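You operate a simulated robot arm through the tools that you are given. There is no shell and no other tool.

Carry out the task below with a simulated two-armed robot. There is one attempt and no reset: what you move stays moved.

TASK
Pick up the spacer fork with the smallest size on its label from the top of the motor table with one hand, pass it to the other hand and put it on the clamp plate.

It is judged by the outcome, as a careful person would: the job done as asked, and still so three seconds after it is handed in. It fails if anything else is knocked over, pushed out of place, dropped, spilled or broken.

THE ROBOT
Two 7-joint arms with two-finger grippers on one trunk, on a base that moves. Base frame: it is fixed to the floor where the robot stands at the start and does not move with it; the origin is under the middle of the robot, x ahead of it, y to its left, z up. Readings come in m, rad, newtons and seconds.
The left shoulder is at the start at [0.046, 0.175, 1.203], the right one opposite. With the tool pointing down near the work surface each hand reaches from about 0.24 to 0.84 m from the robot's upright axis, wherever it stands, measured 20 degrees to its own side. Places, roughly: clamp plate (25x72 cm) [3.32, -0.98, 0.86]; spacer fork [2.5, 1.75, 1]. Payload 2.94 kg a hand.
The TCP of each hand is the grasp point between the finger pads, 0.03 m short of the fingertips. In the tool frame z runs along the fingers and y along their closing line. The gripper opens to 0.138 m; its body begins 0.109 m behind the TCP.
Orientation is that of the tool frame in the base frame, as a unit quaternion [w, x, y, z]. With the fingers straight down and closing along the base's y, the tool's x points along the base's -x, its y along +y and its z along -z.

THE INTERFACE
- The arms move only by the tool arm_command. It takes "left_moves", "right_moves" or both (then of equal length, played together; a hand with none holds still); each is a list of rows, each a list of 2 entries, a list of its own where there are three numbers: the shift along the tool's x, y, z in m, then the turn, a rotation vector about the tool's x, y, z in degrees. In form: [[[tx, ty, tz], [wx, wy, wz]], ...]. A call has 1 to 20 rows; each row is the pose to reach, as a shift and turn from the pose commanded when the call began, along the tool's axes at that moment. "left_hand" and "right_hand" are, for a hand that has rows, the finger opening in m, from 0 to 0.138, set as the call begins (left out, the last holds). A row lasts 0.2 s, in which the tool goes at most 0.05 m and 0.15 rad; a call with a longer step from one row to the next is refused whole, and so is a gripper value outside its range. A pose out of reach is approached as far as the arm can. The call stops where the force on the tool passes 40 N (or 10 N more than at its start, if that is more) or the arm is blocked; 0.2 s more then pass. The fingers move at their own pace (about 0.045 m/s each) and stop on an object; they squeeze with about 29 N. The grip force told is the motor's: it shows also when the fingers shut on nothing. Time passes only in rows, and 0.2 s behind the last, so rows that repeat a pose let the fingers close. The reply holds the time, the measured pose of the TCP, the force on the tool along the base axes, the opening and the grip force, in the units named above and with some noise, with the torque about the TCP (base axes, N m) and any sound that the robot's microphone picked up, and new pictures: "pictures" is both (left out), scene, wrist or none (wrist: the cameras of the hands that moved).
- Cameras (640 x 400 px; columns grow to the right, rows downward): "scene" is now at [0.1151, -0.0088, 1.6813]; the picture's right is [-0.09, -1.00, 0.00], its down [-0.72, 0.07, -0.69] and it looks along [0.69, -0.06, -0.72] (base axes); focal length 257 px, centre (320, 200). "left" rides on the left gripper at [0.071, -0.019, -0.146] in its tool frame; the picture's right is [0.26, 0.97, 0.00], its down [-0.85, 0.23, -0.48] and it looks along [-0.46, 0.12, 0.88] (tool axes); focal length 280 px, centre (320, 200). "right" rides on the right gripper at [0.071, 0.019, -0.146] in its tool frame; the picture's right is [-0.26, 0.97, 0.00], its down [-0.85, -0.23, -0.48] and it looks along [-0.46, -0.12, 0.88] (tool axes); focal length 280 px, centre (320, 200). There is no depth. A picture from a camera that has moved, and an enlarged one, comes with that camera's place and axes in the base frame and with its lens.
- move_column(by): moves the trunk up (or, below 0, down) by that many m; the arms and the scene camera ride with it, the base frame stays. It gives what a move gives, with no picture.
- base_move(legs): drives the robot by 1 to 6 legs, each [ahead, turn to the left] in m and rad, along the robot's own axes; the way and the turn of a leg run together, so that a leg with both is an arc; at most 1.5 m and 3.142 rad a leg. The arms and the cameras ride along, it lands a little off, and it stops where it bumps. It gives what a move gives, and a new picture of the scene camera.
- turn_head(pan, tilt): turns the head with the scene camera to pan (to the left, within 2.094 rad either way) and tilt (down, from -0.506 to 1.204), counted from straight ahead of the robot (the tilt from the chest, where the trunk bows). It gives what a move gives, and a new picture of the scene camera.
- close_up(camera, box): a new picture of the part [left, top, right, bottom] of that camera's present view, enlarged. It takes no simulated time.
- close_job(): hands the job in; it is judged then, once.

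Nothing tells you exact positions but the pictures and the camera data. Unless the task says otherwise, let go and move clear before handing in.

The tools are called by a JSON object that holds its "api" and its "payload". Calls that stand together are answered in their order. arm_command: Moves the arms, as the interface text tells. Its arguments: {"type":"object","properties":{"left_moves":{"type":"array","items":{"type":"array"}},"left_hand":{"type":"number"},"right_moves":{"type":"array","items":{"type":"array"}},"right_hand":{"type":"number"},"pictures":{"type":"string","enum":["both","scene","wrist","none"]}},"required":[]} The other tools are called the same way: move_column (by) moves the trunk up or down; base_move (legs) drives the base; turn_head (pan, tilt) turns the head that bears the scene camera; close_up (camera, box) takes an enlarged picture of a part of a camera's view; close_job () hands the job in.

At the start:

```text
t: 0.0
left_tcp_pos: [0.6522, 0.2683, 1.0732]
left_tool_rot: [-0.001, 0.001, 1.0, 0.0]
left_contact_force: [-0.3, -0.7, -0.2]
left_moment: [0.0, -0.02, 0.0]
left_opening: 0.1382
left_grip_force: 0.0
right_tcp_pos: [0.5683, -0.1783, 1.0726]
right_tool_rot: [-0.001, 0.001, 1.0, 0.0]
right_contact_force: [-0.2, -0.2, 0.6]
right_moment: [0.0, 0.0, -0.01]
right_opening: 0.1378
right_grip_force: 0.1
trunk travel left (down, up): [-0.375, 0.359]
robot x, y, heading: [0.0012, 0.0006, 0.004]
head pan, tilt (commanded): [-0.091, 0.803]
```

scene: 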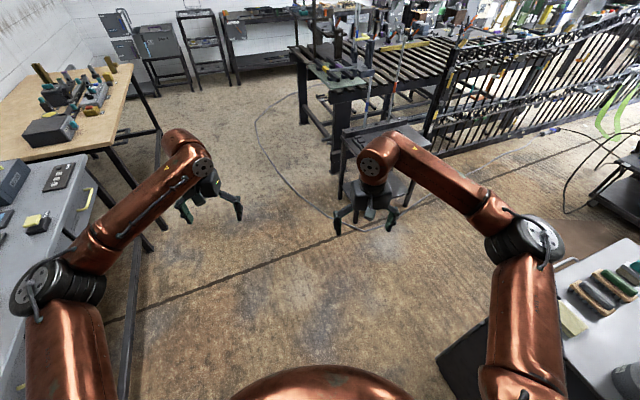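
right: 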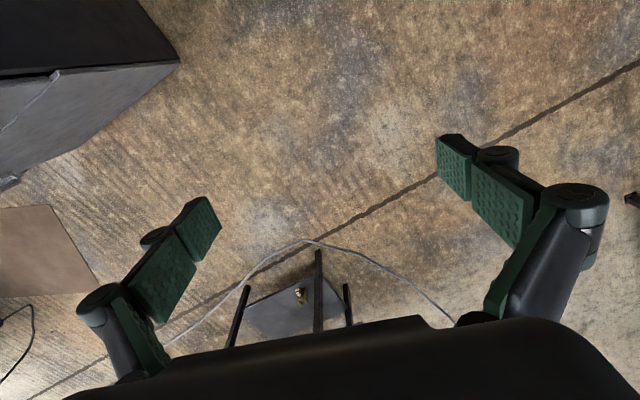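
left: 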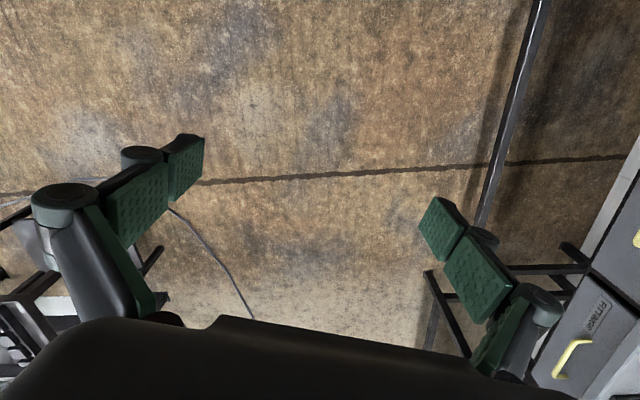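

I see a wooden-topped table ahead-left (likely the motor table, near [2.5, 1.75]) and a rail/roller bench ahead. I'll take closer looks at both before moving.

{"api": "close_up", "payload": {"camera": "scene", "box": [0, 40, 160, 140]}}

{"api": "close_up", "payload": {"camera": "scene", "box": [280, 0, 480, 125]}}

```text
4.00 times, centred on (80, 90) of scene
camera zoom: at [0.1151, -0.0088, 1.6813], right [-0.09, -1.0, 0.0], down [-0.72, 0.07, -0.69], along [0.69, -0.06, -0.72], focal length 1026 px, centre (1280, 640)
```

zoom: 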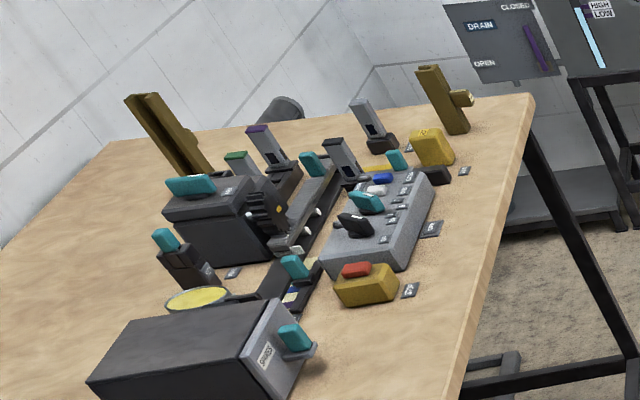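

```text
3.20 times, centred on (380, 62) of scene
camera zoom: at [0.1151, -0.0088, 1.6813], right [-0.09, -1.0, 0.0], down [-0.72, 0.07, -0.69], along [0.69, -0.06, -0.72], focal length 821 px, centre (128, 640)
```

zoom: 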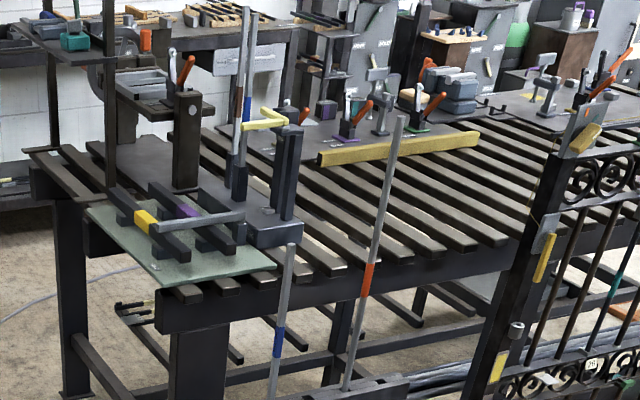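

The wooden table holds several upright forked items with coloured tops and labels; the rail bench ahead holds a pale plate. I'll turn the head to see the table and surroundings better.

{"api": "turn_head", "payload": {"pan": 0.6, "tilt": 0.5}}

```text
t: 1.1
left_tcp_pos: [0.6533, 0.2699, 1.073]
left_tool_rot: [0.0, 0.0, 1.0, 0.0]
left_contact_force: [-0.1, -0.7, -0.4]
left_moment: [-0.03, 0.03, -0.02]
left_opening: 0.1383
left_grip_force: 0.1
right_tcp_pos: [0.5698, -0.1772, 1.0719]
right_tool_rot: [0.0, 0.0, 1.0, 0.0]
right_contact_force: [0.3, 0.6, -0.4]
right_moment: [-0.03, 0.0, -0.02]
right_opening: 0.1382
right_grip_force: 0.0
trunk travel left (down, up): [-0.375, 0.359]
robot x, y, heading: [0.0003, 0.002, -0.002]
head pan, tilt (commanded): [0.6, 0.499]
camera scene: at [0.1101, 0.0498, 1.7075], right [0.56, -0.83, 0.0], down [-0.4, -0.27, -0.88], along [0.72, 0.5, -0.48], focal length 257 px, centre (320, 200)
```

scene: 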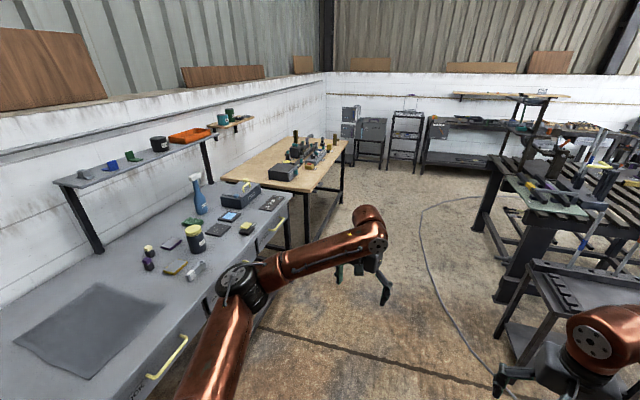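

{"api": "close_up", "payload": {"camera": "scene", "box": [220, 120, 360, 207]}}

{"api": "close_up", "payload": {"camera": "scene", "box": [270, 130, 350, 180]}}

{"api": "close_up", "payload": {"camera": "scene", "box": [480, 90, 640, 190]}}

```text
4.57 times, centred on (290, 164) of scene
camera zoom: at [0.1101, 0.0498, 1.7075], right [0.56, -0.83, 0.0], down [-0.4, -0.27, -0.88], along [0.72, 0.5, -0.48], focal length 1173 px, centre (457, 367)
```

zoom: 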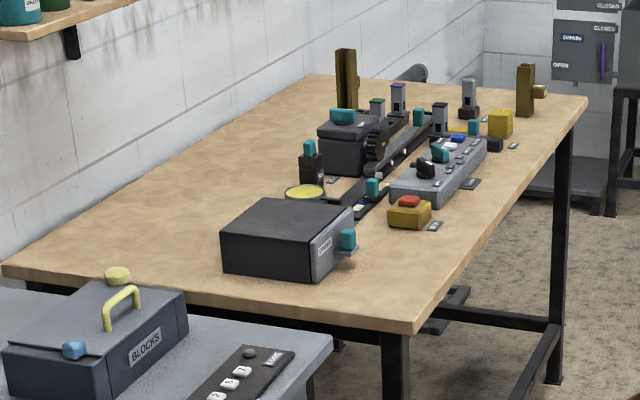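

```text
8.00 times, centred on (310, 155) of scene
camera zoom: at [0.1101, 0.0498, 1.7075], right [0.56, -0.83, 0.0], down [-0.4, -0.27, -0.88], along [0.72, 0.5, -0.48], focal length 2053 px, centre (400, 560)
```

zoom: 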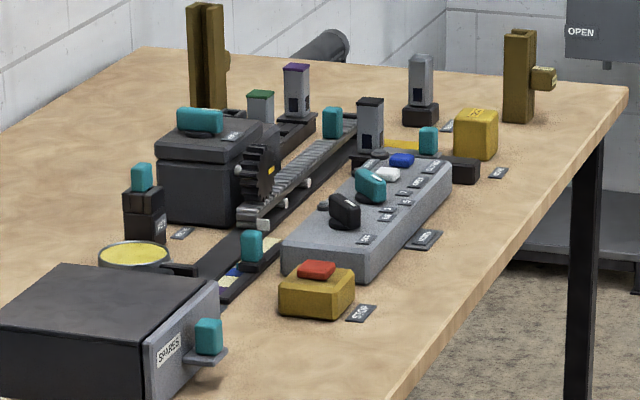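

```text
4.00 times, centred on (560, 140) of scene
camera zoom: at [0.1101, 0.0498, 1.7075], right [0.56, -0.83, 0.0], down [-0.4, -0.27, -0.88], along [0.72, 0.5, -0.48], focal length 1026 px, centre (-640, 440)
```

zoom: 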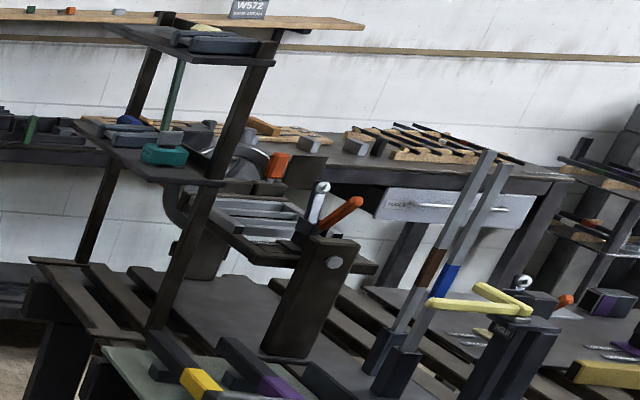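

The bench and table seem rotated about 18° from the base frame, with an aisle about 1.5 m wide between the motor table (left) and the roller bench (right). I'll drive up the aisle partway and look at the table items more closely.

{"api": "base_move", "payload": {"legs": [[0, 0.2], [1.3, 0]]}}

```text
t: 8.4
left_tcp_pos: [1.8692, 0.6609, 1.0727]
left_tool_rot: [-0.001, -0.103, 0.995, 0.0]
left_contact_force: [0.6, 0.5, -0.6]
left_moment: [-0.02, 0.02, 0.0]
left_opening: 0.138
left_grip_force: 0.0
right_tcp_pos: [1.8799, 0.2059, 1.0726]
right_tool_rot: [0.0, -0.103, 0.995, 0.0]
right_contact_force: [-0.8, -0.3, -0.5]
right_moment: [-0.03, 0.07, 0.0]
right_opening: 0.138
right_grip_force: 0.2
trunk travel left (down, up): [-0.375, 0.359]
robot x, y, heading: [1.2846, 0.2636, 0.205]
head pan, tilt (commanded): [0.6, 0.499]
camera scene: at [1.3821, 0.3352, 1.7075], right [0.72, -0.69, 0.0], down [-0.33, -0.35, -0.88], along [0.61, 0.63, -0.48], focal length 257 px, centre (320, 200)
```

scene: 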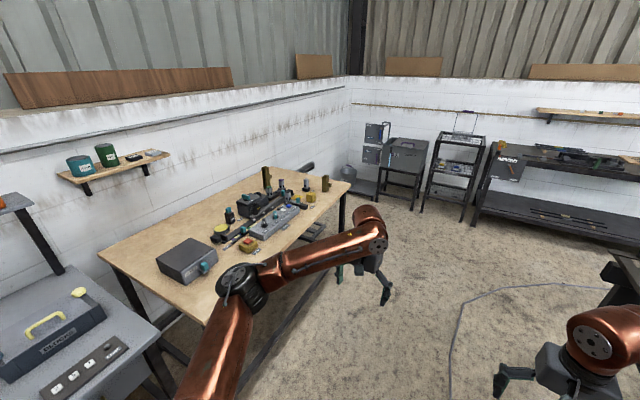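

{"api": "close_up", "payload": {"camera": "scene", "box": [200, 155, 360, 255]}}

{"api": "close_up", "payload": {"camera": "scene", "box": [230, 160, 340, 229]}}

```text
4.00 times, centred on (280, 205) of scene
camera zoom: at [1.3821, 0.3352, 1.7075], right [0.72, -0.69, 0.0], down [-0.33, -0.35, -0.88], along [0.61, 0.63, -0.48], focal length 1026 px, centre (480, 180)
```

zoom: 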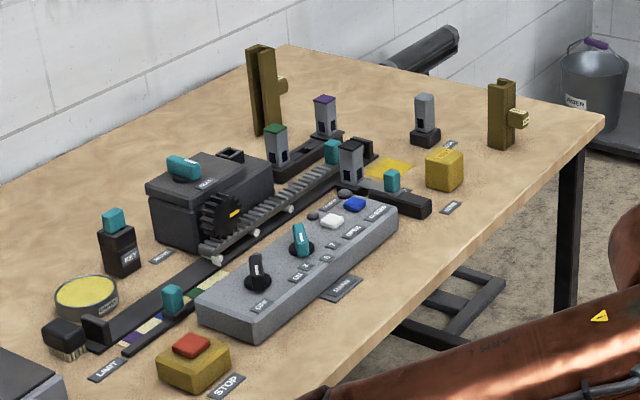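

```text
5.80 times, centred on (285, 194) of scene
camera zoom: at [1.3821, 0.3352, 1.7075], right [0.72, -0.69, 0.0], down [-0.33, -0.35, -0.88], along [0.61, 0.63, -0.48], focal length 1487 px, centre (523, 232)
```

zoom: 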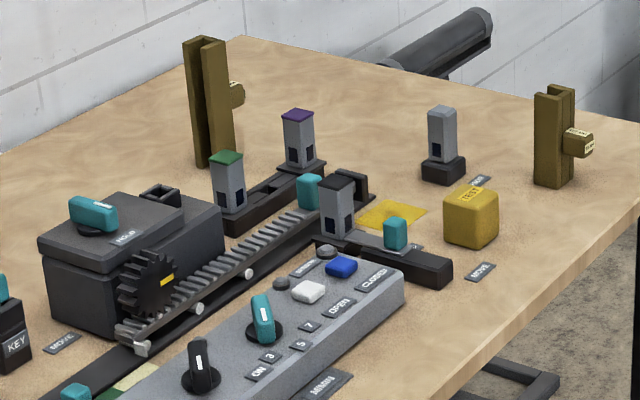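

The brown upright U-shaped pieces with a labelled knob look like the spacer forks (one tall at the far side, one shorter at the right far end). I'll raise the trunk for clearance, and drive up the aisle to face the table for reading labels.

{"api": "move_column", "payload": {"by": 0.2}}

{"api": "base_move", "payload": {"legs": [[0, 0.091], [1.32, 0], [0, 1.3]]}}

{"api": "turn_head", "payload": {"pan": 0.2, "tilt": 0.6}}

```text
t: 10.6
left_tcp_pos: [1.8681, 0.6607, 1.2724]
left_tool_rot: [-0.001, -0.103, 0.995, 0.0]
left_contact_force: [0.7, -0.2, 0.6]
left_moment: [0.0, -0.01, -0.01]
left_opening: 0.1379
left_grip_force: 0.1
right_tcp_pos: [1.8788, 0.2062, 1.2726]
right_tool_rot: [-0.001, -0.104, 0.995, 0.0]
right_contact_force: [0.8, -0.8, -0.1]
right_moment: [0.0, -0.02, -0.01]
right_opening: 0.1379
right_grip_force: 0.0
trunk travel left (down, up): [-0.575, 0.159]
robot x, y, heading: [1.2829, 0.2602, 0.21]
head pan, tilt (commanded): [0.6, 0.499]
```

```text
t: 20.9
left_tcp_pos: [2.259, 1.297, 1.2743]
left_tool_rot: [0.0, 0.72, -0.694, 0.0]
left_contact_force: [1.1, 0.2, 0.7]
left_moment: [0.01, -0.02, -0.01]
left_opening: 0.138
left_grip_force: 0.0
right_tcp_pos: [2.7114, 1.2298, 1.2725]
right_tool_rot: [0.0, 0.72, -0.694, 0.001]
right_contact_force: [0.2, -0.4, -0.6]
right_moment: [0.0, 0.01, 0.01]
right_opening: 0.1381
right_grip_force: 0.0
trunk travel left (down, up): [-0.575, 0.159]
robot x, y, heading: [2.5542, 0.6533, 1.61]
head pan, tilt (commanded): [0.6, 0.499]
camera scene: at [2.499, 0.7104, 1.9075], right [0.8, 0.59, 0.0], down [0.28, -0.39, -0.88], along [-0.52, 0.71, -0.48], focal length 257 px, centre (320, 200)
```

scene: 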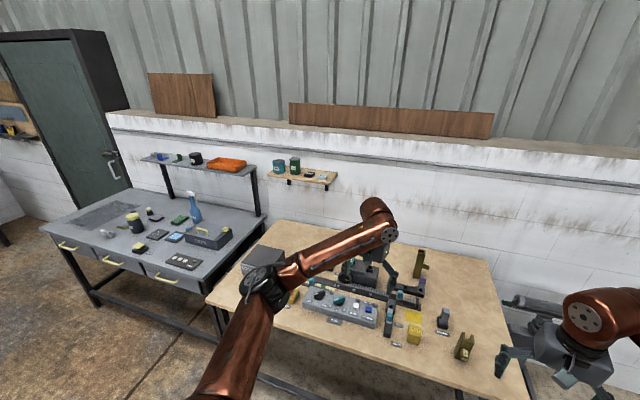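

```text
t: 21.8
left_tcp_pos: [2.2597, 1.2959, 1.2727]
left_tool_rot: [0.001, 0.719, -0.695, 0.0]
left_contact_force: [0.7, -0.7, 0.4]
left_moment: [0.05, 0.03, 0.01]
left_opening: 0.1378
left_grip_force: 0.1
right_tcp_pos: [2.7099, 1.2298, 1.2736]
right_tool_rot: [0.001, 0.72, -0.694, 0.001]
right_contact_force: [-0.8, 0.7, -0.6]
right_moment: [0.01, 0.01, 0.03]
right_opening: 0.138
right_grip_force: 0.1
trunk travel left (down, up): [-0.575, 0.159]
robot x, y, heading: [2.5521, 0.6525, 1.607]
head pan, tilt (commanded): [0.201, 0.6]
camera scene: at [2.5325, 0.7232, 1.8984], right [0.97, 0.24, 0.0], down [0.13, -0.55, -0.82], along [-0.19, 0.8, -0.57], focal length 257 px, centre (320, 200)
```

scene: 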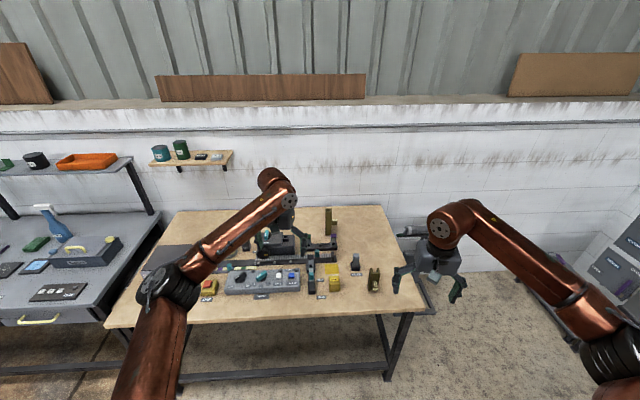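

{"api": "close_up", "payload": {"camera": "scene", "box": [230, 200, 400, 306]}}

{"api": "close_up", "payload": {"camera": "scene", "box": [300, 240, 400, 302]}}

{"api": "close_up", "payload": {"camera": "left", "box": [0, 0, 640, 400]}}

{"api": "close_up", "payload": {"camera": "right", "box": [0, 0, 640, 400]}}

```text
3.76 times, centred on (315, 253) of scene
camera zoom: at [2.5325, 0.7232, 1.8984], right [0.97, 0.24, 0.0], down [0.13, -0.55, -0.82], along [-0.19, 0.8, -0.57], focal length 966 px, centre (339, 0)
```

zoom: 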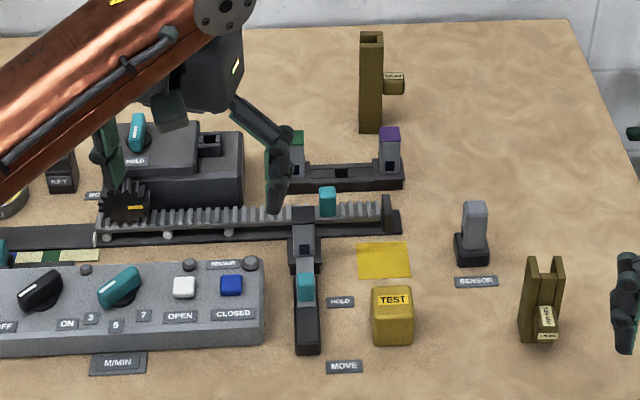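

```text
6.40 times, centred on (350, 271) of scene
camera zoom: at [2.5325, 0.7232, 1.8984], right [0.97, 0.24, 0.0], down [0.13, -0.55, -0.82], along [-0.19, 0.8, -0.57], focal length 1642 px, centre (128, -254)
```

zoom: 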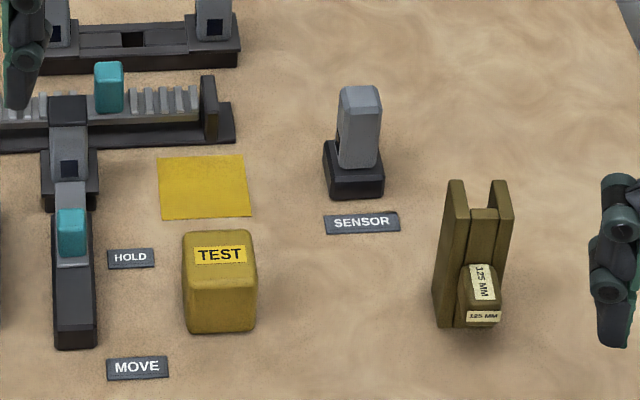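

```text
1.00 times, centred on (320, 200) of left (not enlarged: the box is as wide or as high as the picture)
camera zoom: at [2.2831, 1.2269, 1.4185], right [-0.96, -0.3, 0.0], down [-0.26, 0.84, 0.47], along [-0.14, 0.45, -0.88], focal length 280 px, centre (320, 200)
```

zoom: 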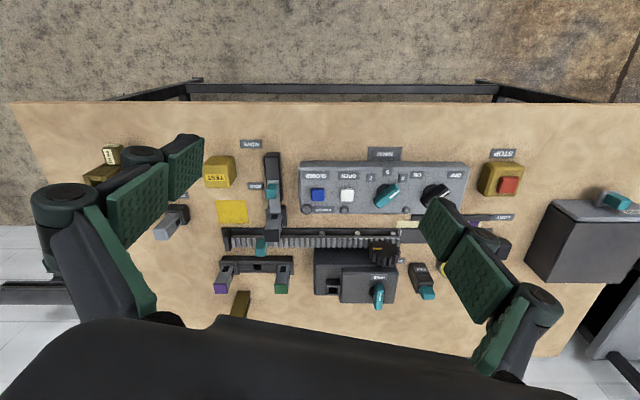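

```text
1.00 times, centred on (320, 200) of right (not enlarged: the box is as wide or as high as the picture)
camera zoom: at [2.6929, 1.1579, 1.4189], right [-0.97, 0.23, 0.0], down [0.2, 0.86, 0.47], along [0.11, 0.46, -0.88], focal length 280 px, centre (320, 200)
```

zoom: 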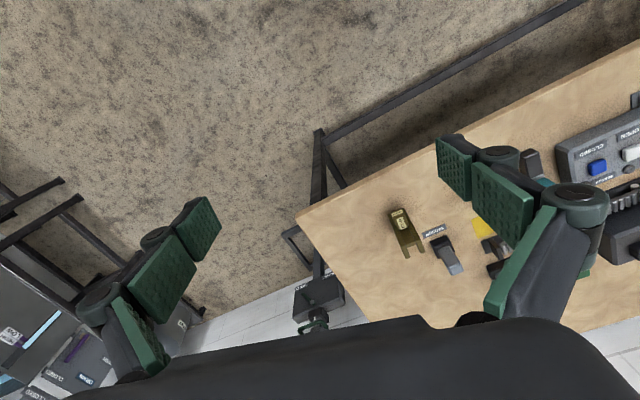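

The brown pieces are forks with size labels on their handle blocks. I'll zoom to read both labels.

{"api": "close_up", "payload": {"camera": "scene", "box": [365, 262, 389, 297]}}

{"api": "close_up", "payload": {"camera": "scene", "box": [322, 205, 344, 240]}}

{"api": "close_up", "payload": {"camera": "right", "box": [380, 195, 480, 280]}}

{"api": "close_up", "payload": {"camera": "left", "box": [75, 135, 135, 195]}}

```text
11.43 times, centred on (377, 280) of scene
camera zoom: at [2.5325, 0.7232, 1.8984], right [0.97, 0.24, 0.0], down [0.13, -0.55, -0.82], along [-0.19, 0.8, -0.57], focal length 2932 px, centre (-331, -709)
```

zoom: 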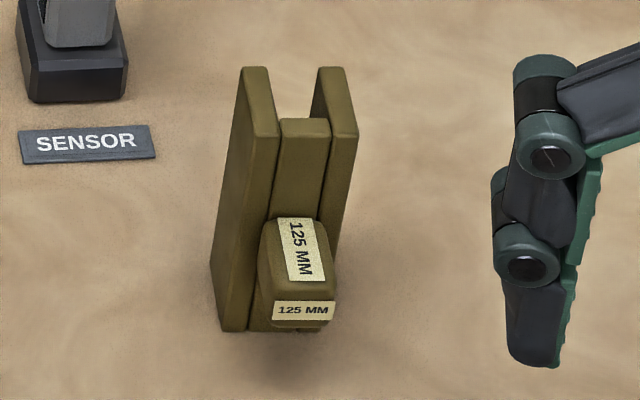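

```text
11.43 times, centred on (333, 222) of scene
camera zoom: at [2.5325, 0.7232, 1.8984], right [0.97, 0.24, 0.0], down [0.13, -0.55, -0.82], along [-0.19, 0.8, -0.57], focal length 2932 px, centre (171, -57)
```

zoom: 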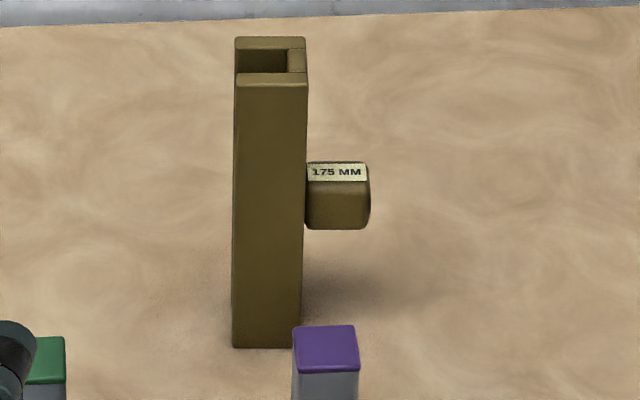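

```text
4.71 times, centred on (430, 238) of right
camera zoom: at [2.6929, 1.1579, 1.4189], right [-0.97, 0.23, 0.0], down [0.2, 0.86, 0.47], along [0.11, 0.46, -0.88], focal length 1320 px, centre (-198, 24)
```

zoom: 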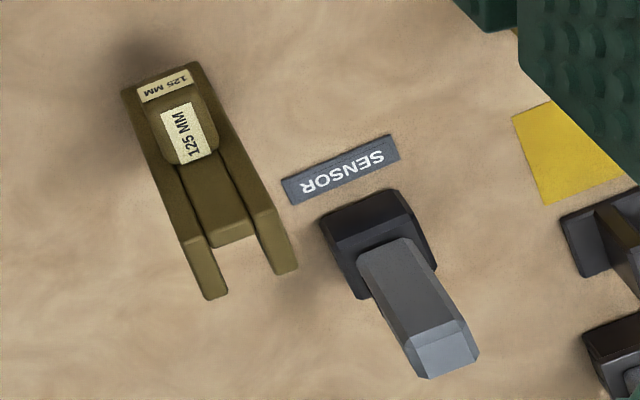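

```text
6.67 times, centred on (105, 165) of left
camera zoom: at [2.2831, 1.2269, 1.4185], right [-0.96, -0.3, 0.0], down [-0.26, 0.84, 0.47], along [-0.14, 0.45, -0.88], focal length 1869 px, centre (1753, 433)
```

zoom: 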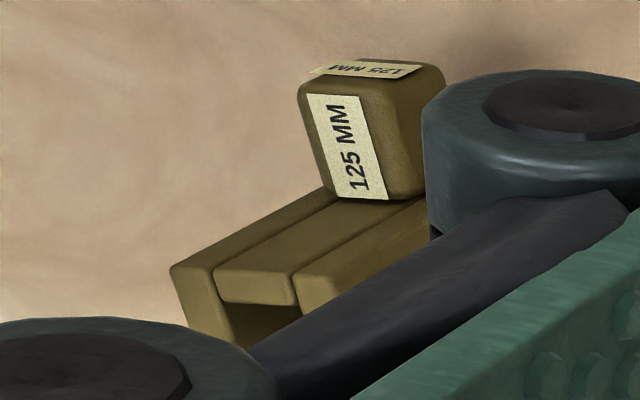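

The short fork reads 125 MM and the tall one 175 MM, so the target is the 125 MM fork near [2.60, 1.56], top of table about z 0.82. Before picking, I'll look over my shoulder at the clamp plate area to plan the second half.

{"api": "turn_head", "payload": {"pan": -2.09, "tilt": 0.5}}

{"api": "close_up", "payload": {"camera": "scene", "box": [400, 100, 640, 250]}}

```text
t: 23.9
left_tcp_pos: [2.2608, 1.2961, 1.2723]
left_tool_rot: [0.001, 0.72, -0.694, 0.001]
left_contact_force: [-0.1, -0.7, -0.4]
left_moment: [0.01, -0.04, 0.01]
left_opening: 0.138
left_grip_force: 0.0
right_tcp_pos: [2.7111, 1.2292, 1.2724]
right_tool_rot: [0.0, 0.72, -0.694, 0.001]
right_contact_force: [0.5, 0.3, 0.3]
right_moment: [0.01, 0.02, -0.02]
right_opening: 0.1379
right_grip_force: 0.1
trunk travel left (down, up): [-0.575, 0.159]
robot x, y, heading: [2.5546, 0.6511, 1.608]
head pan, tilt (commanded): [-2.089, 0.499]
camera scene: at [2.6338, 0.5952, 1.9075], right [-0.46, -0.89, 0.0], down [-0.42, 0.22, -0.88], along [0.78, -0.41, -0.48], focal length 257 px, centre (320, 200)
```

scene: 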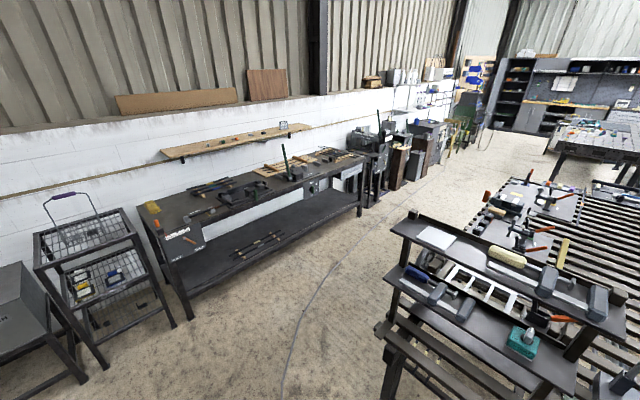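

```text
2.67 times, centred on (520, 175) of scene
camera zoom: at [2.6338, 0.5952, 1.9075], right [-0.46, -0.89, 0.0], down [-0.42, 0.22, -0.88], along [0.78, -0.41, -0.48], focal length 684 px, centre (-213, 267)
```

zoom: 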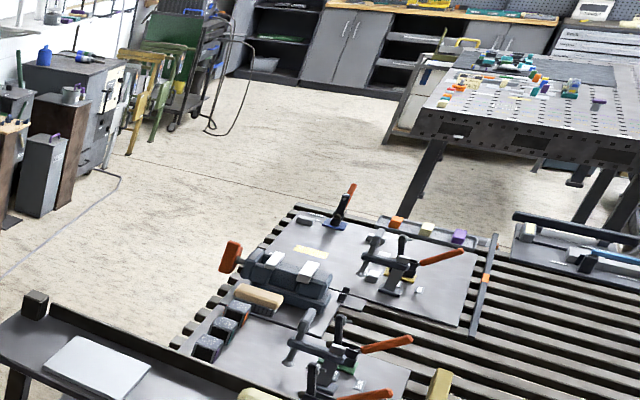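

The rear aisle behind the roller bench looks wide enough (~1.1 m) to reach the clamp plate later with the right hand, so I'll pick with the left hand. Now I reposition so the 125 MM fork lies about 0.62 m away, slightly to the left.

{"api": "base_move", "payload": {"legs": [[0, -0.794], [0.52, 0], [0, 0.936]]}}

{"api": "turn_head", "payload": {"pan": 0.3, "tilt": 0.9}}

{"api": "close_up", "payload": {"camera": "left", "box": [0, 0, 640, 400]}}

```text
t: 31.4
left_tcp_pos: [2.5313, 1.6251, 1.2736]
left_tool_rot: [0.0, 0.766, -0.643, 0.001]
left_contact_force: [0.6, 0.6, -0.3]
left_moment: [-0.02, 0.0, -0.04]
left_opening: 0.138
left_grip_force: 0.1
right_tcp_pos: [2.9861, 1.6212, 1.2727]
right_tool_rot: [-0.001, 0.767, -0.642, 0.001]
right_contact_force: [1.1, -0.2, -0.1]
right_moment: [0.0, -0.01, -0.03]
right_opening: 0.1381
right_grip_force: 0.0
trunk travel left (down, up): [-0.575, 0.159]
robot x, y, heading: [2.9115, 1.0304, 1.746]
head pan, tilt (commanded): [-2.089, 0.499]
camera scene: at [2.9973, 0.9826, 1.9075], right [-0.34, -0.94, 0.0], down [-0.45, 0.16, -0.88], along [0.83, -0.3, -0.48], focal length 257 px, centre (320, 200)
```

scene: 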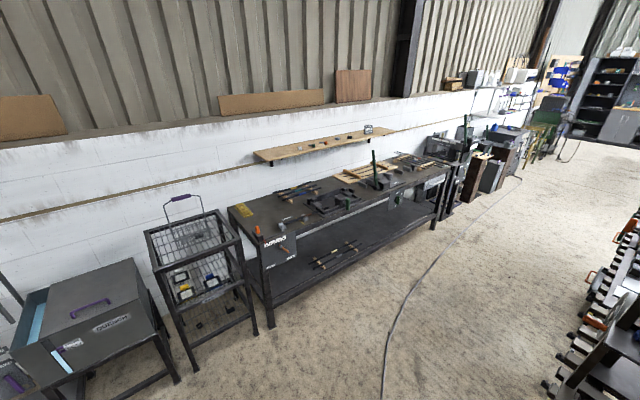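

```text
t: 33.6
left_tcp_pos: [2.5317, 1.6252, 1.2741]
left_tool_rot: [0.001, 0.766, -0.642, 0.0]
left_contact_force: [0.5, -0.6, 0.8]
left_moment: [0.02, 0.01, -0.02]
left_opening: 0.1381
left_grip_force: 0.0
right_tcp_pos: [2.9872, 1.6214, 1.2732]
right_tool_rot: [0.0, 0.767, -0.642, 0.001]
right_contact_force: [-0.6, -0.3, 0.4]
right_moment: [-0.01, -0.01, 0.02]
right_opening: 0.138
right_grip_force: 0.0
trunk travel left (down, up): [-0.575, 0.159]
robot x, y, heading: [2.9074, 1.0296, 1.748]
head pan, tilt (commanded): [0.3, 0.901]
camera scene: at [2.877, 1.0804, 1.8736], right [0.89, 0.46, 0.0], down [0.36, -0.7, -0.62], along [-0.28, 0.55, -0.78], focal length 257 px, centre (320, 200)
```

scene: 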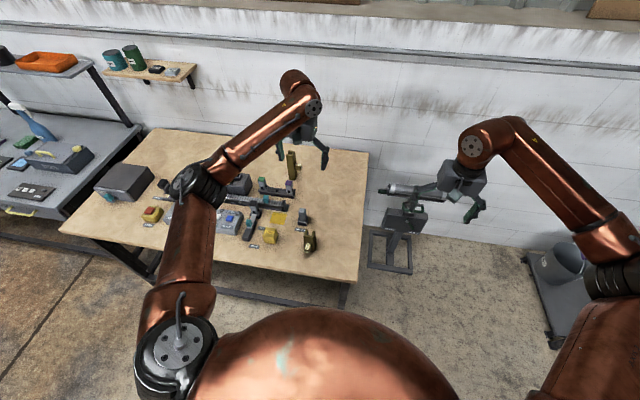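

```text
1.00 times, centred on (320, 200) of left (not enlarged: the box is as wide or as high as the picture)
camera zoom: at [2.5629, 1.5598, 1.4185], right [-0.91, -0.43, 0.0], down [-0.37, 0.8, 0.47], along [-0.2, 0.43, -0.88], focal length 280 px, centre (320, 200)
```

zoom: 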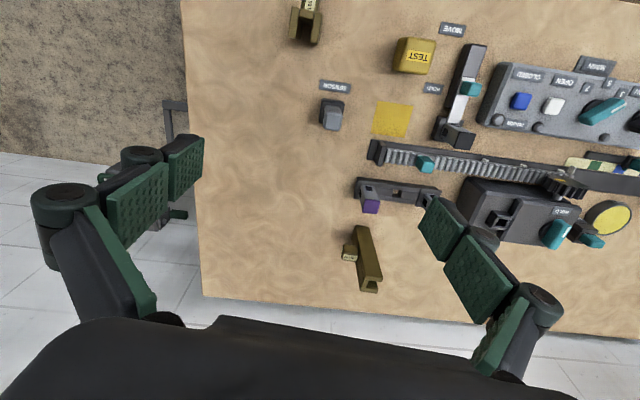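

{"api": "close_up", "payload": {"camera": "scene", "box": [285, 215, 335, 262]}}

{"api": "close_up", "payload": {"camera": "left", "box": [265, 0, 355, 60]}}

```text
8.51 times, centred on (310, 238) of scene
camera zoom: at [2.877, 1.0804, 1.8736], right [0.89, 0.46, 0.0], down [0.36, -0.7, -0.62], along [-0.28, 0.55, -0.78], focal length 2184 px, centre (405, -128)
```

zoom: 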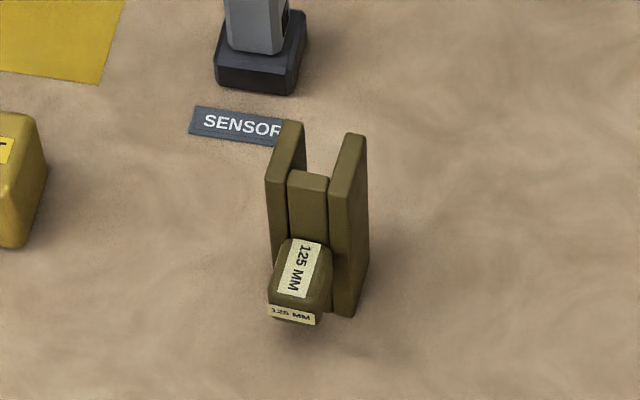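

```text
6.67 times, centred on (310, 30) of left
camera zoom: at [2.5629, 1.5598, 1.4185], right [-0.91, -0.43, 0.0], down [-0.37, 0.8, 0.47], along [-0.2, 0.43, -0.88], focal length 1869 px, centre (387, 1333)
```

zoom: 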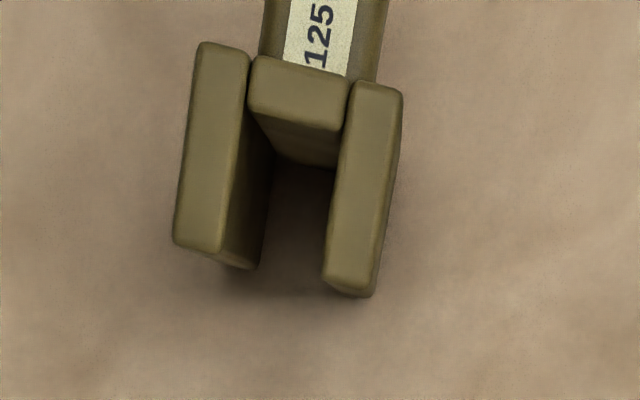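

The overhead wrist view and scene view agree: fork centre about [2.595, 1.543], top z ≈ 0.97, table ≈ 0.847, width line turned about 14°. I move the left hand over it, narrow the fingers to 0.09 m and come partway down to check.

{"api": "arm_command", "payload": {"left_moves": [[[0.03, -0.016, 0.0], [0, 0, -1.3]], [[0.06, -0.032, 0.0], [0, 0, -2.6]], [[0.0909, -0.0477, 0.0], [0, 0, -4]], [[0.0909, -0.0477, 0.04], [0, 0, -4]], [[0.0909, -0.0477, 0.08], [0, 0, -4]], [[0.0909, -0.0477, 0.12], [0, 0, -4]], [[0.0909, -0.0477, 0.15], [0, 0, -4]], [[0.0909, -0.0477, 0.15], [0, 0, -4]]], "left_hand": 0.09, "pictures": "both"}}

```text
t: 35.4
left_tcp_pos: [2.5946, 1.5436, 1.1243]
left_tool_rot: [0.0, 0.789, -0.615, 0.0]
left_contact_force: [-0.1, -0.6, -0.6]
left_moment: [-0.01, 0.02, 0.0]
left_opening: 0.09
left_grip_force: 0.1
right_tcp_pos: [2.9867, 1.6208, 1.273]
right_tool_rot: [0.0, 0.767, -0.642, 0.0]
right_contact_force: [0.2, -0.4, 0.2]
right_moment: [0.02, 0.03, 0.01]
right_opening: 0.138
right_grip_force: 0.0
trunk travel left (down, up): [-0.575, 0.159]
robot x, y, heading: [2.9129, 1.0317, 1.742]
head pan, tilt (commanded): [0.3, 0.901]
camera scene: at [2.8775, 1.0799, 1.8737], right [0.89, 0.46, 0.0], down [0.36, -0.7, -0.62], along [-0.28, 0.55, -0.78], focal length 257 px, centre (320, 200)
camera left: at [2.631, 1.4805, 1.2689], right [-0.87, -0.49, 0.0], down [-0.43, 0.77, 0.48], along [-0.23, 0.42, -0.88], focal length 280 px, centre (320, 200)
```

scene: 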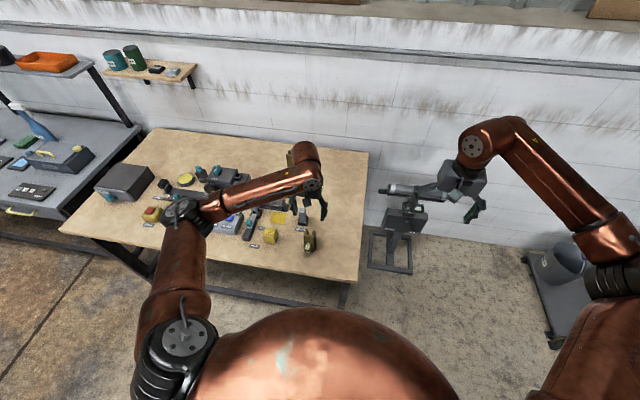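
left: 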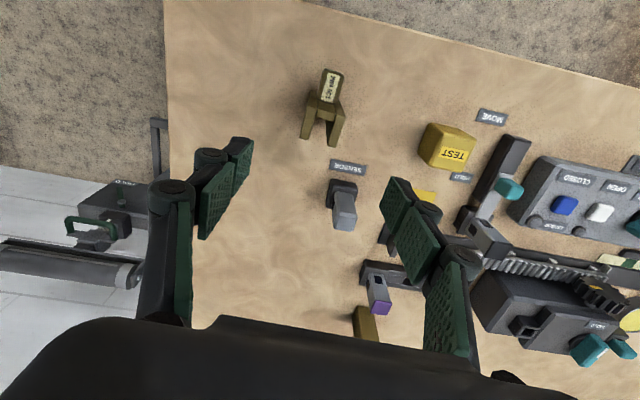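

{"api": "close_up", "payload": {"camera": "left", "box": [280, 60, 380, 160]}}

```text
4.00 times, centred on (330, 110) of left
camera zoom: at [2.631, 1.4805, 1.2689], right [-0.87, -0.49, 0.0], down [-0.43, 0.77, 0.48], along [-0.23, 0.42, -0.88], focal length 1122 px, centre (280, 560)
```

zoom: 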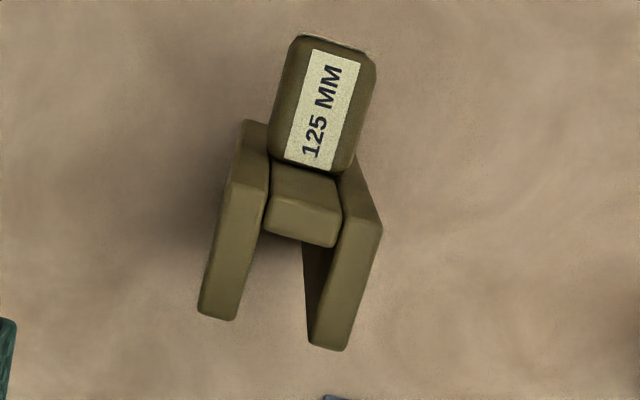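

The fork is centred between the fingers to within ~2 mm and the rotation matches. I descend to TCP z ≈ 0.942 and check before closing.

{"api": "arm_command", "payload": {"left_moves": [[[0, 0.002, 0.04], [0, 0, -1]], [[0, 0.002, 0.08], [0, 0, -1]], [[0, 0.002, 0.12], [0, 0, -1]], [[0, 0.002, 0.155], [0, 0, -1]], [[0, 0.002, 0.182], [0, 0, -1]], [[0, 0.002, 0.182], [0, 0, -1]]], "pictures": "both"}}

{"api": "close_up", "payload": {"camera": "scene", "box": [270, 200, 350, 262]}}

```text
t: 36.8
left_tcp_pos: [2.5907, 1.5434, 0.9416]
left_tool_rot: [-0.001, 0.793, -0.609, 0.0]
left_contact_force: [0.7, 0.6, -0.2]
left_moment: [0.0, -0.02, 0.01]
left_opening: 0.0895
left_grip_force: 0.0
right_tcp_pos: [2.9856, 1.6206, 1.2726]
right_tool_rot: [0.001, 0.767, -0.642, 0.0]
right_contact_force: [-0.2, -0.4, 0.0]
right_moment: [0.03, 0.0, 0.02]
right_opening: 0.1379
right_grip_force: 0.1
trunk travel left (down, up): [-0.575, 0.159]
robot x, y, heading: [2.9112, 1.026, 1.746]
head pan, tilt (commanded): [0.3, 0.901]
camera scene: at [2.877, 1.0802, 1.8736], right [0.89, 0.46, 0.0], down [0.36, -0.7, -0.62], along [-0.28, 0.55, -0.78], focal length 257 px, centre (320, 200)
camera left: at [2.6292, 1.4802, 1.087], right [-0.86, -0.5, 0.0], down [-0.44, 0.76, 0.47], along [-0.24, 0.41, -0.88], focal length 280 px, centre (320, 200)
```

scene: 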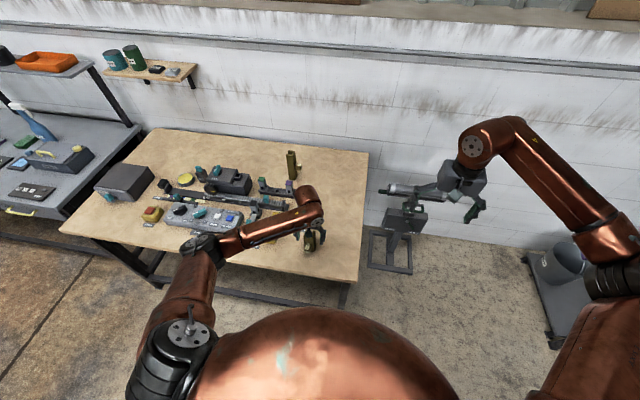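
left: 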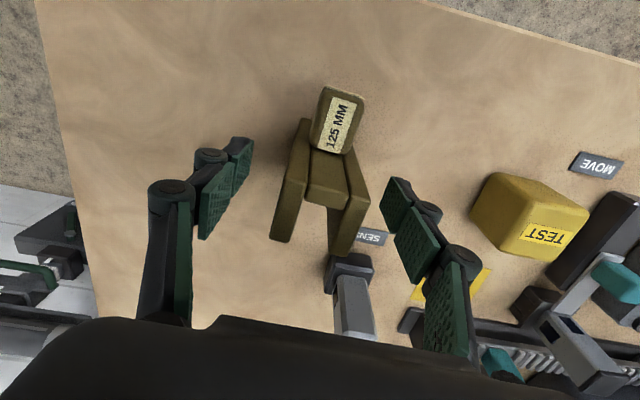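

```text
6.45 times, centred on (310, 231) of scene
camera zoom: at [2.877, 1.0802, 1.8736], right [0.89, 0.46, 0.0], down [0.36, -0.7, -0.62], along [-0.28, 0.55, -0.78], focal length 1655 px, centre (384, 0)
```

zoom: 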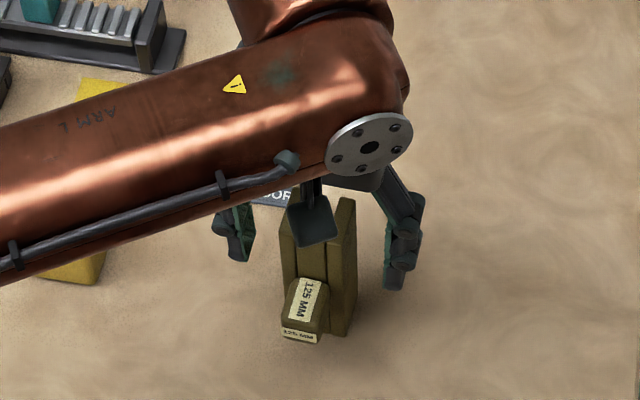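

The fork's top sits between the pads as expected, with no contact. I'll close the left hand on it.

{"api": "arm_command", "payload": {"left_moves": [[[0, 0, 0], [0, 0, 0]], [[0, 0, 0], [0, 0, 0]], [[0, 0, 0], [0, 0, 0]], [[0, 0, 0], [0, 0, 0]], [[0, 0, 0], [0, 0, 0]], [[0, 0, 0], [0, 0, 0]], [[0, 0, 0], [0, 0, 0]]], "left_hand": 0.0, "pictures": "wrist"}}

```text
t: 38.4
left_tcp_pos: [2.5928, 1.5438, 0.9423]
left_tool_rot: [0.0, 0.793, -0.609, 0.0]
left_contact_force: [0.4, 0.6, 0.6]
left_moment: [0.04, -0.06, -0.04]
left_opening: 0.0415
left_grip_force: 28.8
right_tcp_pos: [2.9854, 1.6204, 1.2733]
right_tool_rot: [0.001, 0.767, -0.642, 0.001]
right_contact_force: [-1.1, -0.4, -0.5]
right_moment: [0.03, -0.02, -0.01]
right_opening: 0.1379
right_grip_force: 0.0
trunk travel left (down, up): [-0.575, 0.159]
robot x, y, heading: [2.9084, 1.0278, 1.739]
head pan, tilt (commanded): [0.3, 0.901]
camera left: at [2.6295, 1.4803, 1.0873], right [-0.86, -0.5, 0.0], down [-0.44, 0.76, 0.47], along [-0.24, 0.41, -0.88], focal length 280 px, centre (320, 200)
```

left: 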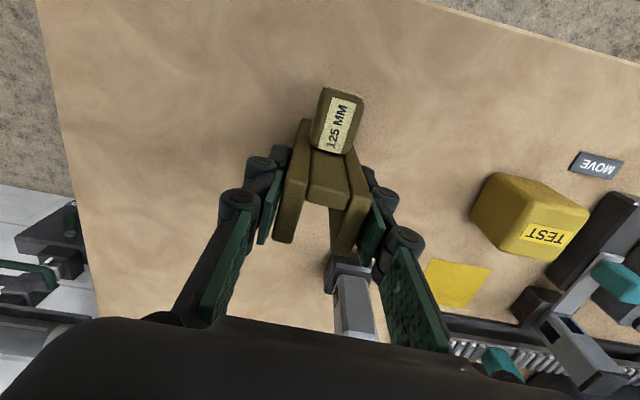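

The left hand grips the fork (opening 0.0415, 28.8 N). I lift it straight up.

{"api": "arm_command", "payload": {"left_moves": [[[0, 0, -0.02], [0, 0, 0]], [[0, 0, -0.05], [0, 0, 0]], [[0, 0, -0.09], [0, 0, 0]], [[0, 0, -0.13], [0, 0, 0]], [[0, 0, -0.17], [0, 0, 0]], [[0, 0, -0.21], [0, 0, 0]], [[0, 0, -0.25], [0, 0, 0]], [[0, 0, -0.28], [0, 0, 0]], [[0, 0, -0.28], [0, 0, 0]]], "pictures": "both"}}

```text
t: 40.4
left_tcp_pos: [2.5911, 1.5444, 1.2216]
left_tool_rot: [0.0, 0.794, -0.608, 0.001]
left_contact_force: [0.2, 0.4, -4.1]
left_moment: [-0.01, -0.01, -0.01]
left_opening: 0.0413
left_grip_force: 28.9
right_tcp_pos: [2.985, 1.6214, 1.2724]
right_tool_rot: [0.001, 0.767, -0.642, 0.001]
right_contact_force: [0.3, -0.8, -0.7]
right_moment: [0.0, -0.01, 0.01]
right_opening: 0.138
right_grip_force: 0.1
trunk travel left (down, up): [-0.575, 0.159]
robot x, y, heading: [2.9109, 1.0304, 1.744]
head pan, tilt (commanded): [0.3, 0.901]
camera scene: at [2.8763, 1.081, 1.8735], right [0.89, 0.46, 0.0], down [0.36, -0.7, -0.62], along [-0.28, 0.55, -0.78], focal length 257 px, centre (320, 200)
camera left: at [2.6288, 1.4816, 1.367], right [-0.86, -0.5, 0.0], down [-0.44, 0.76, 0.47], along [-0.24, 0.41, -0.88], focal length 280 px, centre (320, 200)
```

scene: 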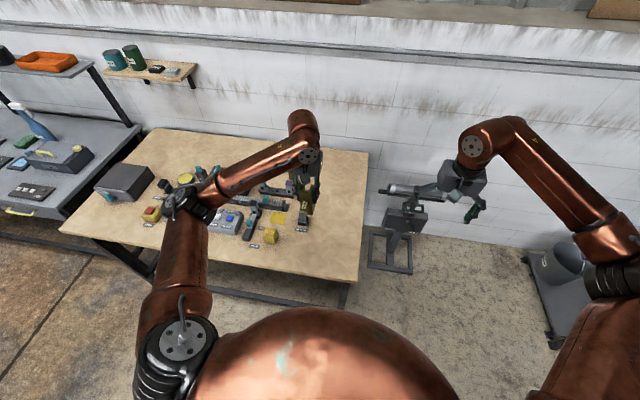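
left: 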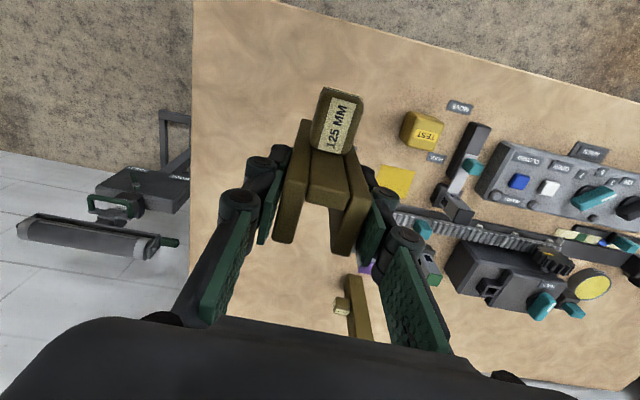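

The fork is lifted and steady (about 4 N). I back away from the table into the aisle for the handover.

{"api": "base_move", "payload": {"legs": [[-0.42, 0]]}}

```text
t: 43.0
left_tcp_pos: [2.6621, 1.1289, 1.2207]
left_tool_rot: [0.001, 0.795, -0.607, 0.001]
left_contact_force: [0.2, 0.0, -4.4]
left_moment: [0.01, 0.0, 0.03]
left_opening: 0.0416
left_grip_force: 28.6
right_tcp_pos: [3.0569, 1.2089, 1.2737]
right_tool_rot: [0.0, 0.767, -0.641, 0.001]
right_contact_force: [0.2, 0.1, 0.0]
right_moment: [-0.04, -0.05, -0.02]
right_opening: 0.1379
right_grip_force: 0.0
trunk travel left (down, up): [-0.575, 0.159]
robot x, y, heading: [2.9842, 0.6146, 1.751]
head pan, tilt (commanded): [0.3, 0.901]
camera scene: at [2.9505, 0.6678, 1.8735], right [0.89, 0.46, 0.0], down [0.36, -0.7, -0.62], along [-0.29, 0.55, -0.78], focal length 257 px, centre (320, 200)
```

scene: 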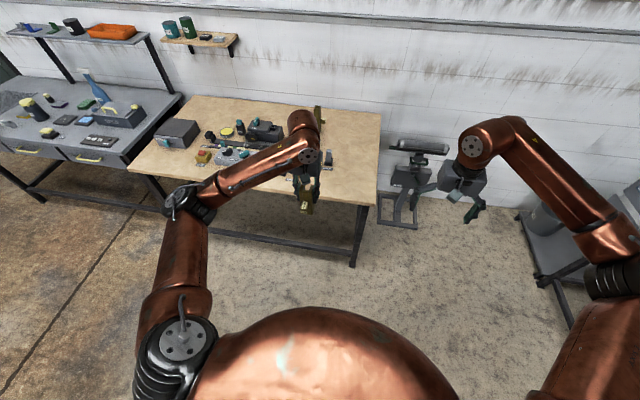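

I'll first square the left tool with the robot's axes (5° yaw), then roll both hands inward so they point at each other with the fork level between them.

{"api": "arm_command", "payload": {"left_moves": [[[0, 0, 0], [0, 0, 5]], [[0, 0, 0], [0, 0, 5]]], "pictures": "none"}}

{"api": "arm_command", "payload": {"left_moves": [[[0, 0, 0], [7.5, 0, 0]], [[0, 0, 0], [15, 0, 0]], [[0, 0, 0], [22.5, 0, 0]], [[0, 0, 0], [30, 0, 0]], [[0, 0, 0], [37.5, 0, 0]], [[0, 0, 0], [45, 0, 0]]], "right_moves": [[[0, 0, 0], [-7.5, 0, 0]], [[0, 0, 0], [-15, 0, 0]], [[0, 0, 0], [-22.5, 0, 0]], [[0, 0, 0], [-30, 0, 0]], [[0, 0, 0], [-37.5, 0, 0]], [[0, 0, 0], [-45, 0, 0]]], "right_hand": 0.09, "pictures": "scene"}}

```text
t: 43.6
left_tcp_pos: [2.6634, 1.1282, 1.2225]
left_tool_rot: [0.0, 0.767, -0.641, 0.0]
left_contact_force: [0.1, -1.5, -5.3]
left_moment: [0.03, 0.0, 0.01]
left_opening: 0.0416
left_grip_force: 29.0
right_tcp_pos: [3.0572, 1.2076, 1.2724]
right_tool_rot: [0.001, 0.769, -0.64, 0.0]
right_contact_force: [0.1, -0.1, -0.2]
right_moment: [-0.01, -0.02, 0.01]
right_opening: 0.1381
right_grip_force: 0.1
trunk travel left (down, up): [-0.575, 0.159]
robot x, y, heading: [2.9841, 0.6167, 1.749]
head pan, tilt (commanded): [0.3, 0.901]
```

```text
t: 45.0
left_tcp_pos: [2.6634, 1.1279, 1.2218]
left_tool_rot: [-0.293, 0.709, -0.592, 0.246]
left_contact_force: [-0.3, -0.7, -5.3]
left_moment: [0.01, 0.14, 0.0]
left_opening: 0.0416
left_grip_force: 29.2
right_tcp_pos: [3.0583, 1.2086, 1.2735]
right_tool_rot: [0.295, 0.709, -0.591, -0.246]
right_contact_force: [0.1, -0.1, 0.2]
right_moment: [-0.05, -0.03, 0.0]
right_opening: 0.0903
right_grip_force: 0.2
trunk travel left (down, up): [-0.575, 0.159]
robot x, y, heading: [2.9812, 0.6136, 1.753]
head pan, tilt (commanded): [0.3, 0.901]
camera scene: at [2.951, 0.6668, 1.8736], right [0.89, 0.46, 0.0], down [0.36, -0.7, -0.62], along [-0.29, 0.55, -0.78], focal length 257 px, centre (320, 200)
```

scene: 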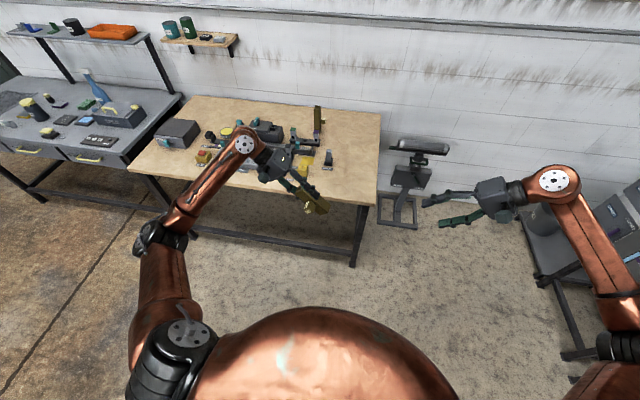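

Halfway, both hands behave well. I complete the roll while bringing the hands inward and level with each other, leaving about 5 cm gap.

{"api": "arm_command", "payload": {"left_moves": [[[0, -0.01415, 0.01415], [7.5, 0, 0]], [[0, -0.0283, 0.0283], [15, 0, 0]], [[0, -0.04245, 0.04245], [22.5, 0, 0]], [[0, -0.0566, 0.0566], [30, 0, 0]], [[0, -0.07075, 0.07075], [37.5, 0, 0]], [[0, -0.0849, 0.0849], [45, 0, 0]], [[0, -0.0849, 0.0849], [45, 0, 0]]], "right_moves": [[[0, 0.0059, 0.0177], [-7.5, 0, 0]], [[0, 0.0118, 0.0354], [-15, 0, 0]], [[0, 0.0177, 0.0531], [-22.5, 0, 0]], [[0, 0.0235, 0.0707], [-30, 0, 0]], [[0, 0.0294, 0.0884], [-37.5, 0, 0]], [[0, 0.0353, 0.1061], [-45, 0, 0]], [[0, 0.0353, 0.1061], [-45, 0, 0]]], "pictures": "both"}}

```text
t: 46.6
left_tcp_pos: [2.7815, 1.1502, 1.2228]
left_tool_rot: [-0.543, 0.543, -0.452, 0.454]
left_contact_force: [0.0, 0.1, -4.4]
left_moment: [0.0, 0.18, -0.01]
left_opening: 0.0416
left_grip_force: 29.1
right_tcp_pos: [2.9583, 1.1903, 1.2234]
right_tool_rot: [0.543, 0.542, -0.454, -0.453]
right_contact_force: [0.3, -0.5, -0.3]
right_moment: [-0.03, -0.04, 0.01]
right_opening: 0.0901
right_grip_force: 0.0
trunk travel left (down, up): [-0.575, 0.159]
robot x, y, heading: [2.9823, 0.6127, 1.745]
head pan, tilt (commanded): [0.3, 0.901]
camera scene: at [2.9511, 0.6661, 1.8737], right [0.89, 0.46, 0.0], down [0.36, -0.7, -0.62], along [-0.29, 0.55, -0.78], focal length 257 px, centre (320, 200)
camera right: at [3.114, 1.1462, 1.2418], right [-0.05, 0.26, 0.96], down [0.32, 0.92, -0.23], along [-0.95, 0.29, -0.12], focal length 280 px, centre (320, 200)
camera left: at [2.6517, 1.0551, 1.2413], right [0.05, -0.26, -0.96], down [-0.62, 0.75, -0.23], along [0.78, 0.61, -0.12], focal length 280 px, centre (320, 200)
```

scene: 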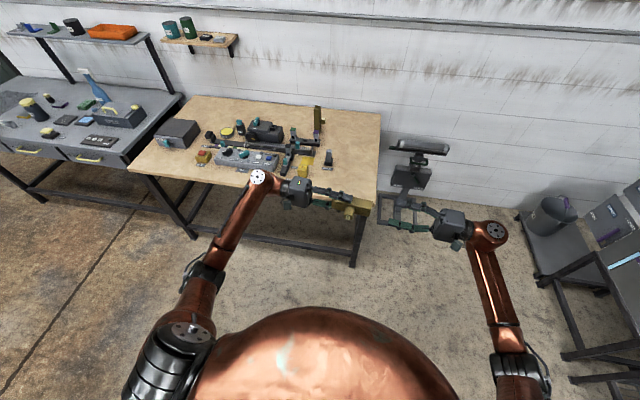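
right: 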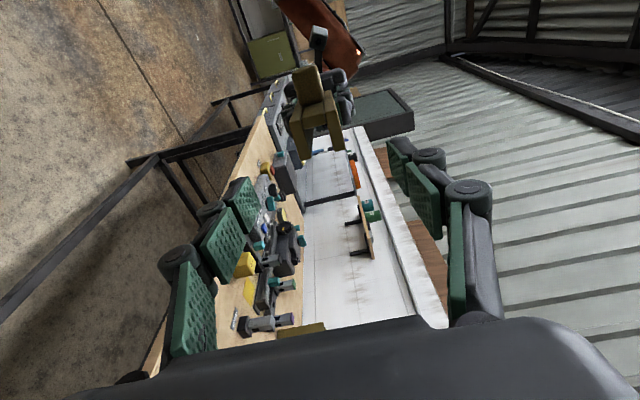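
left: 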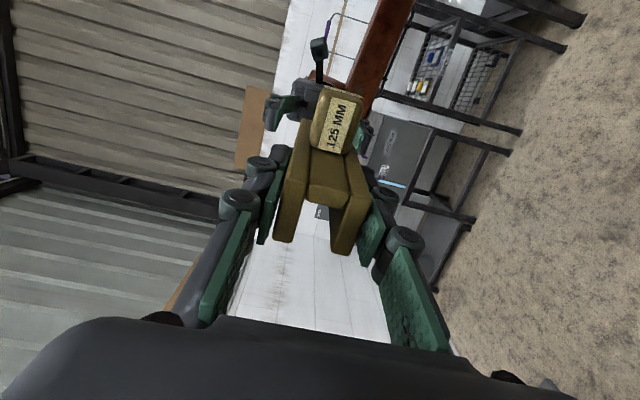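

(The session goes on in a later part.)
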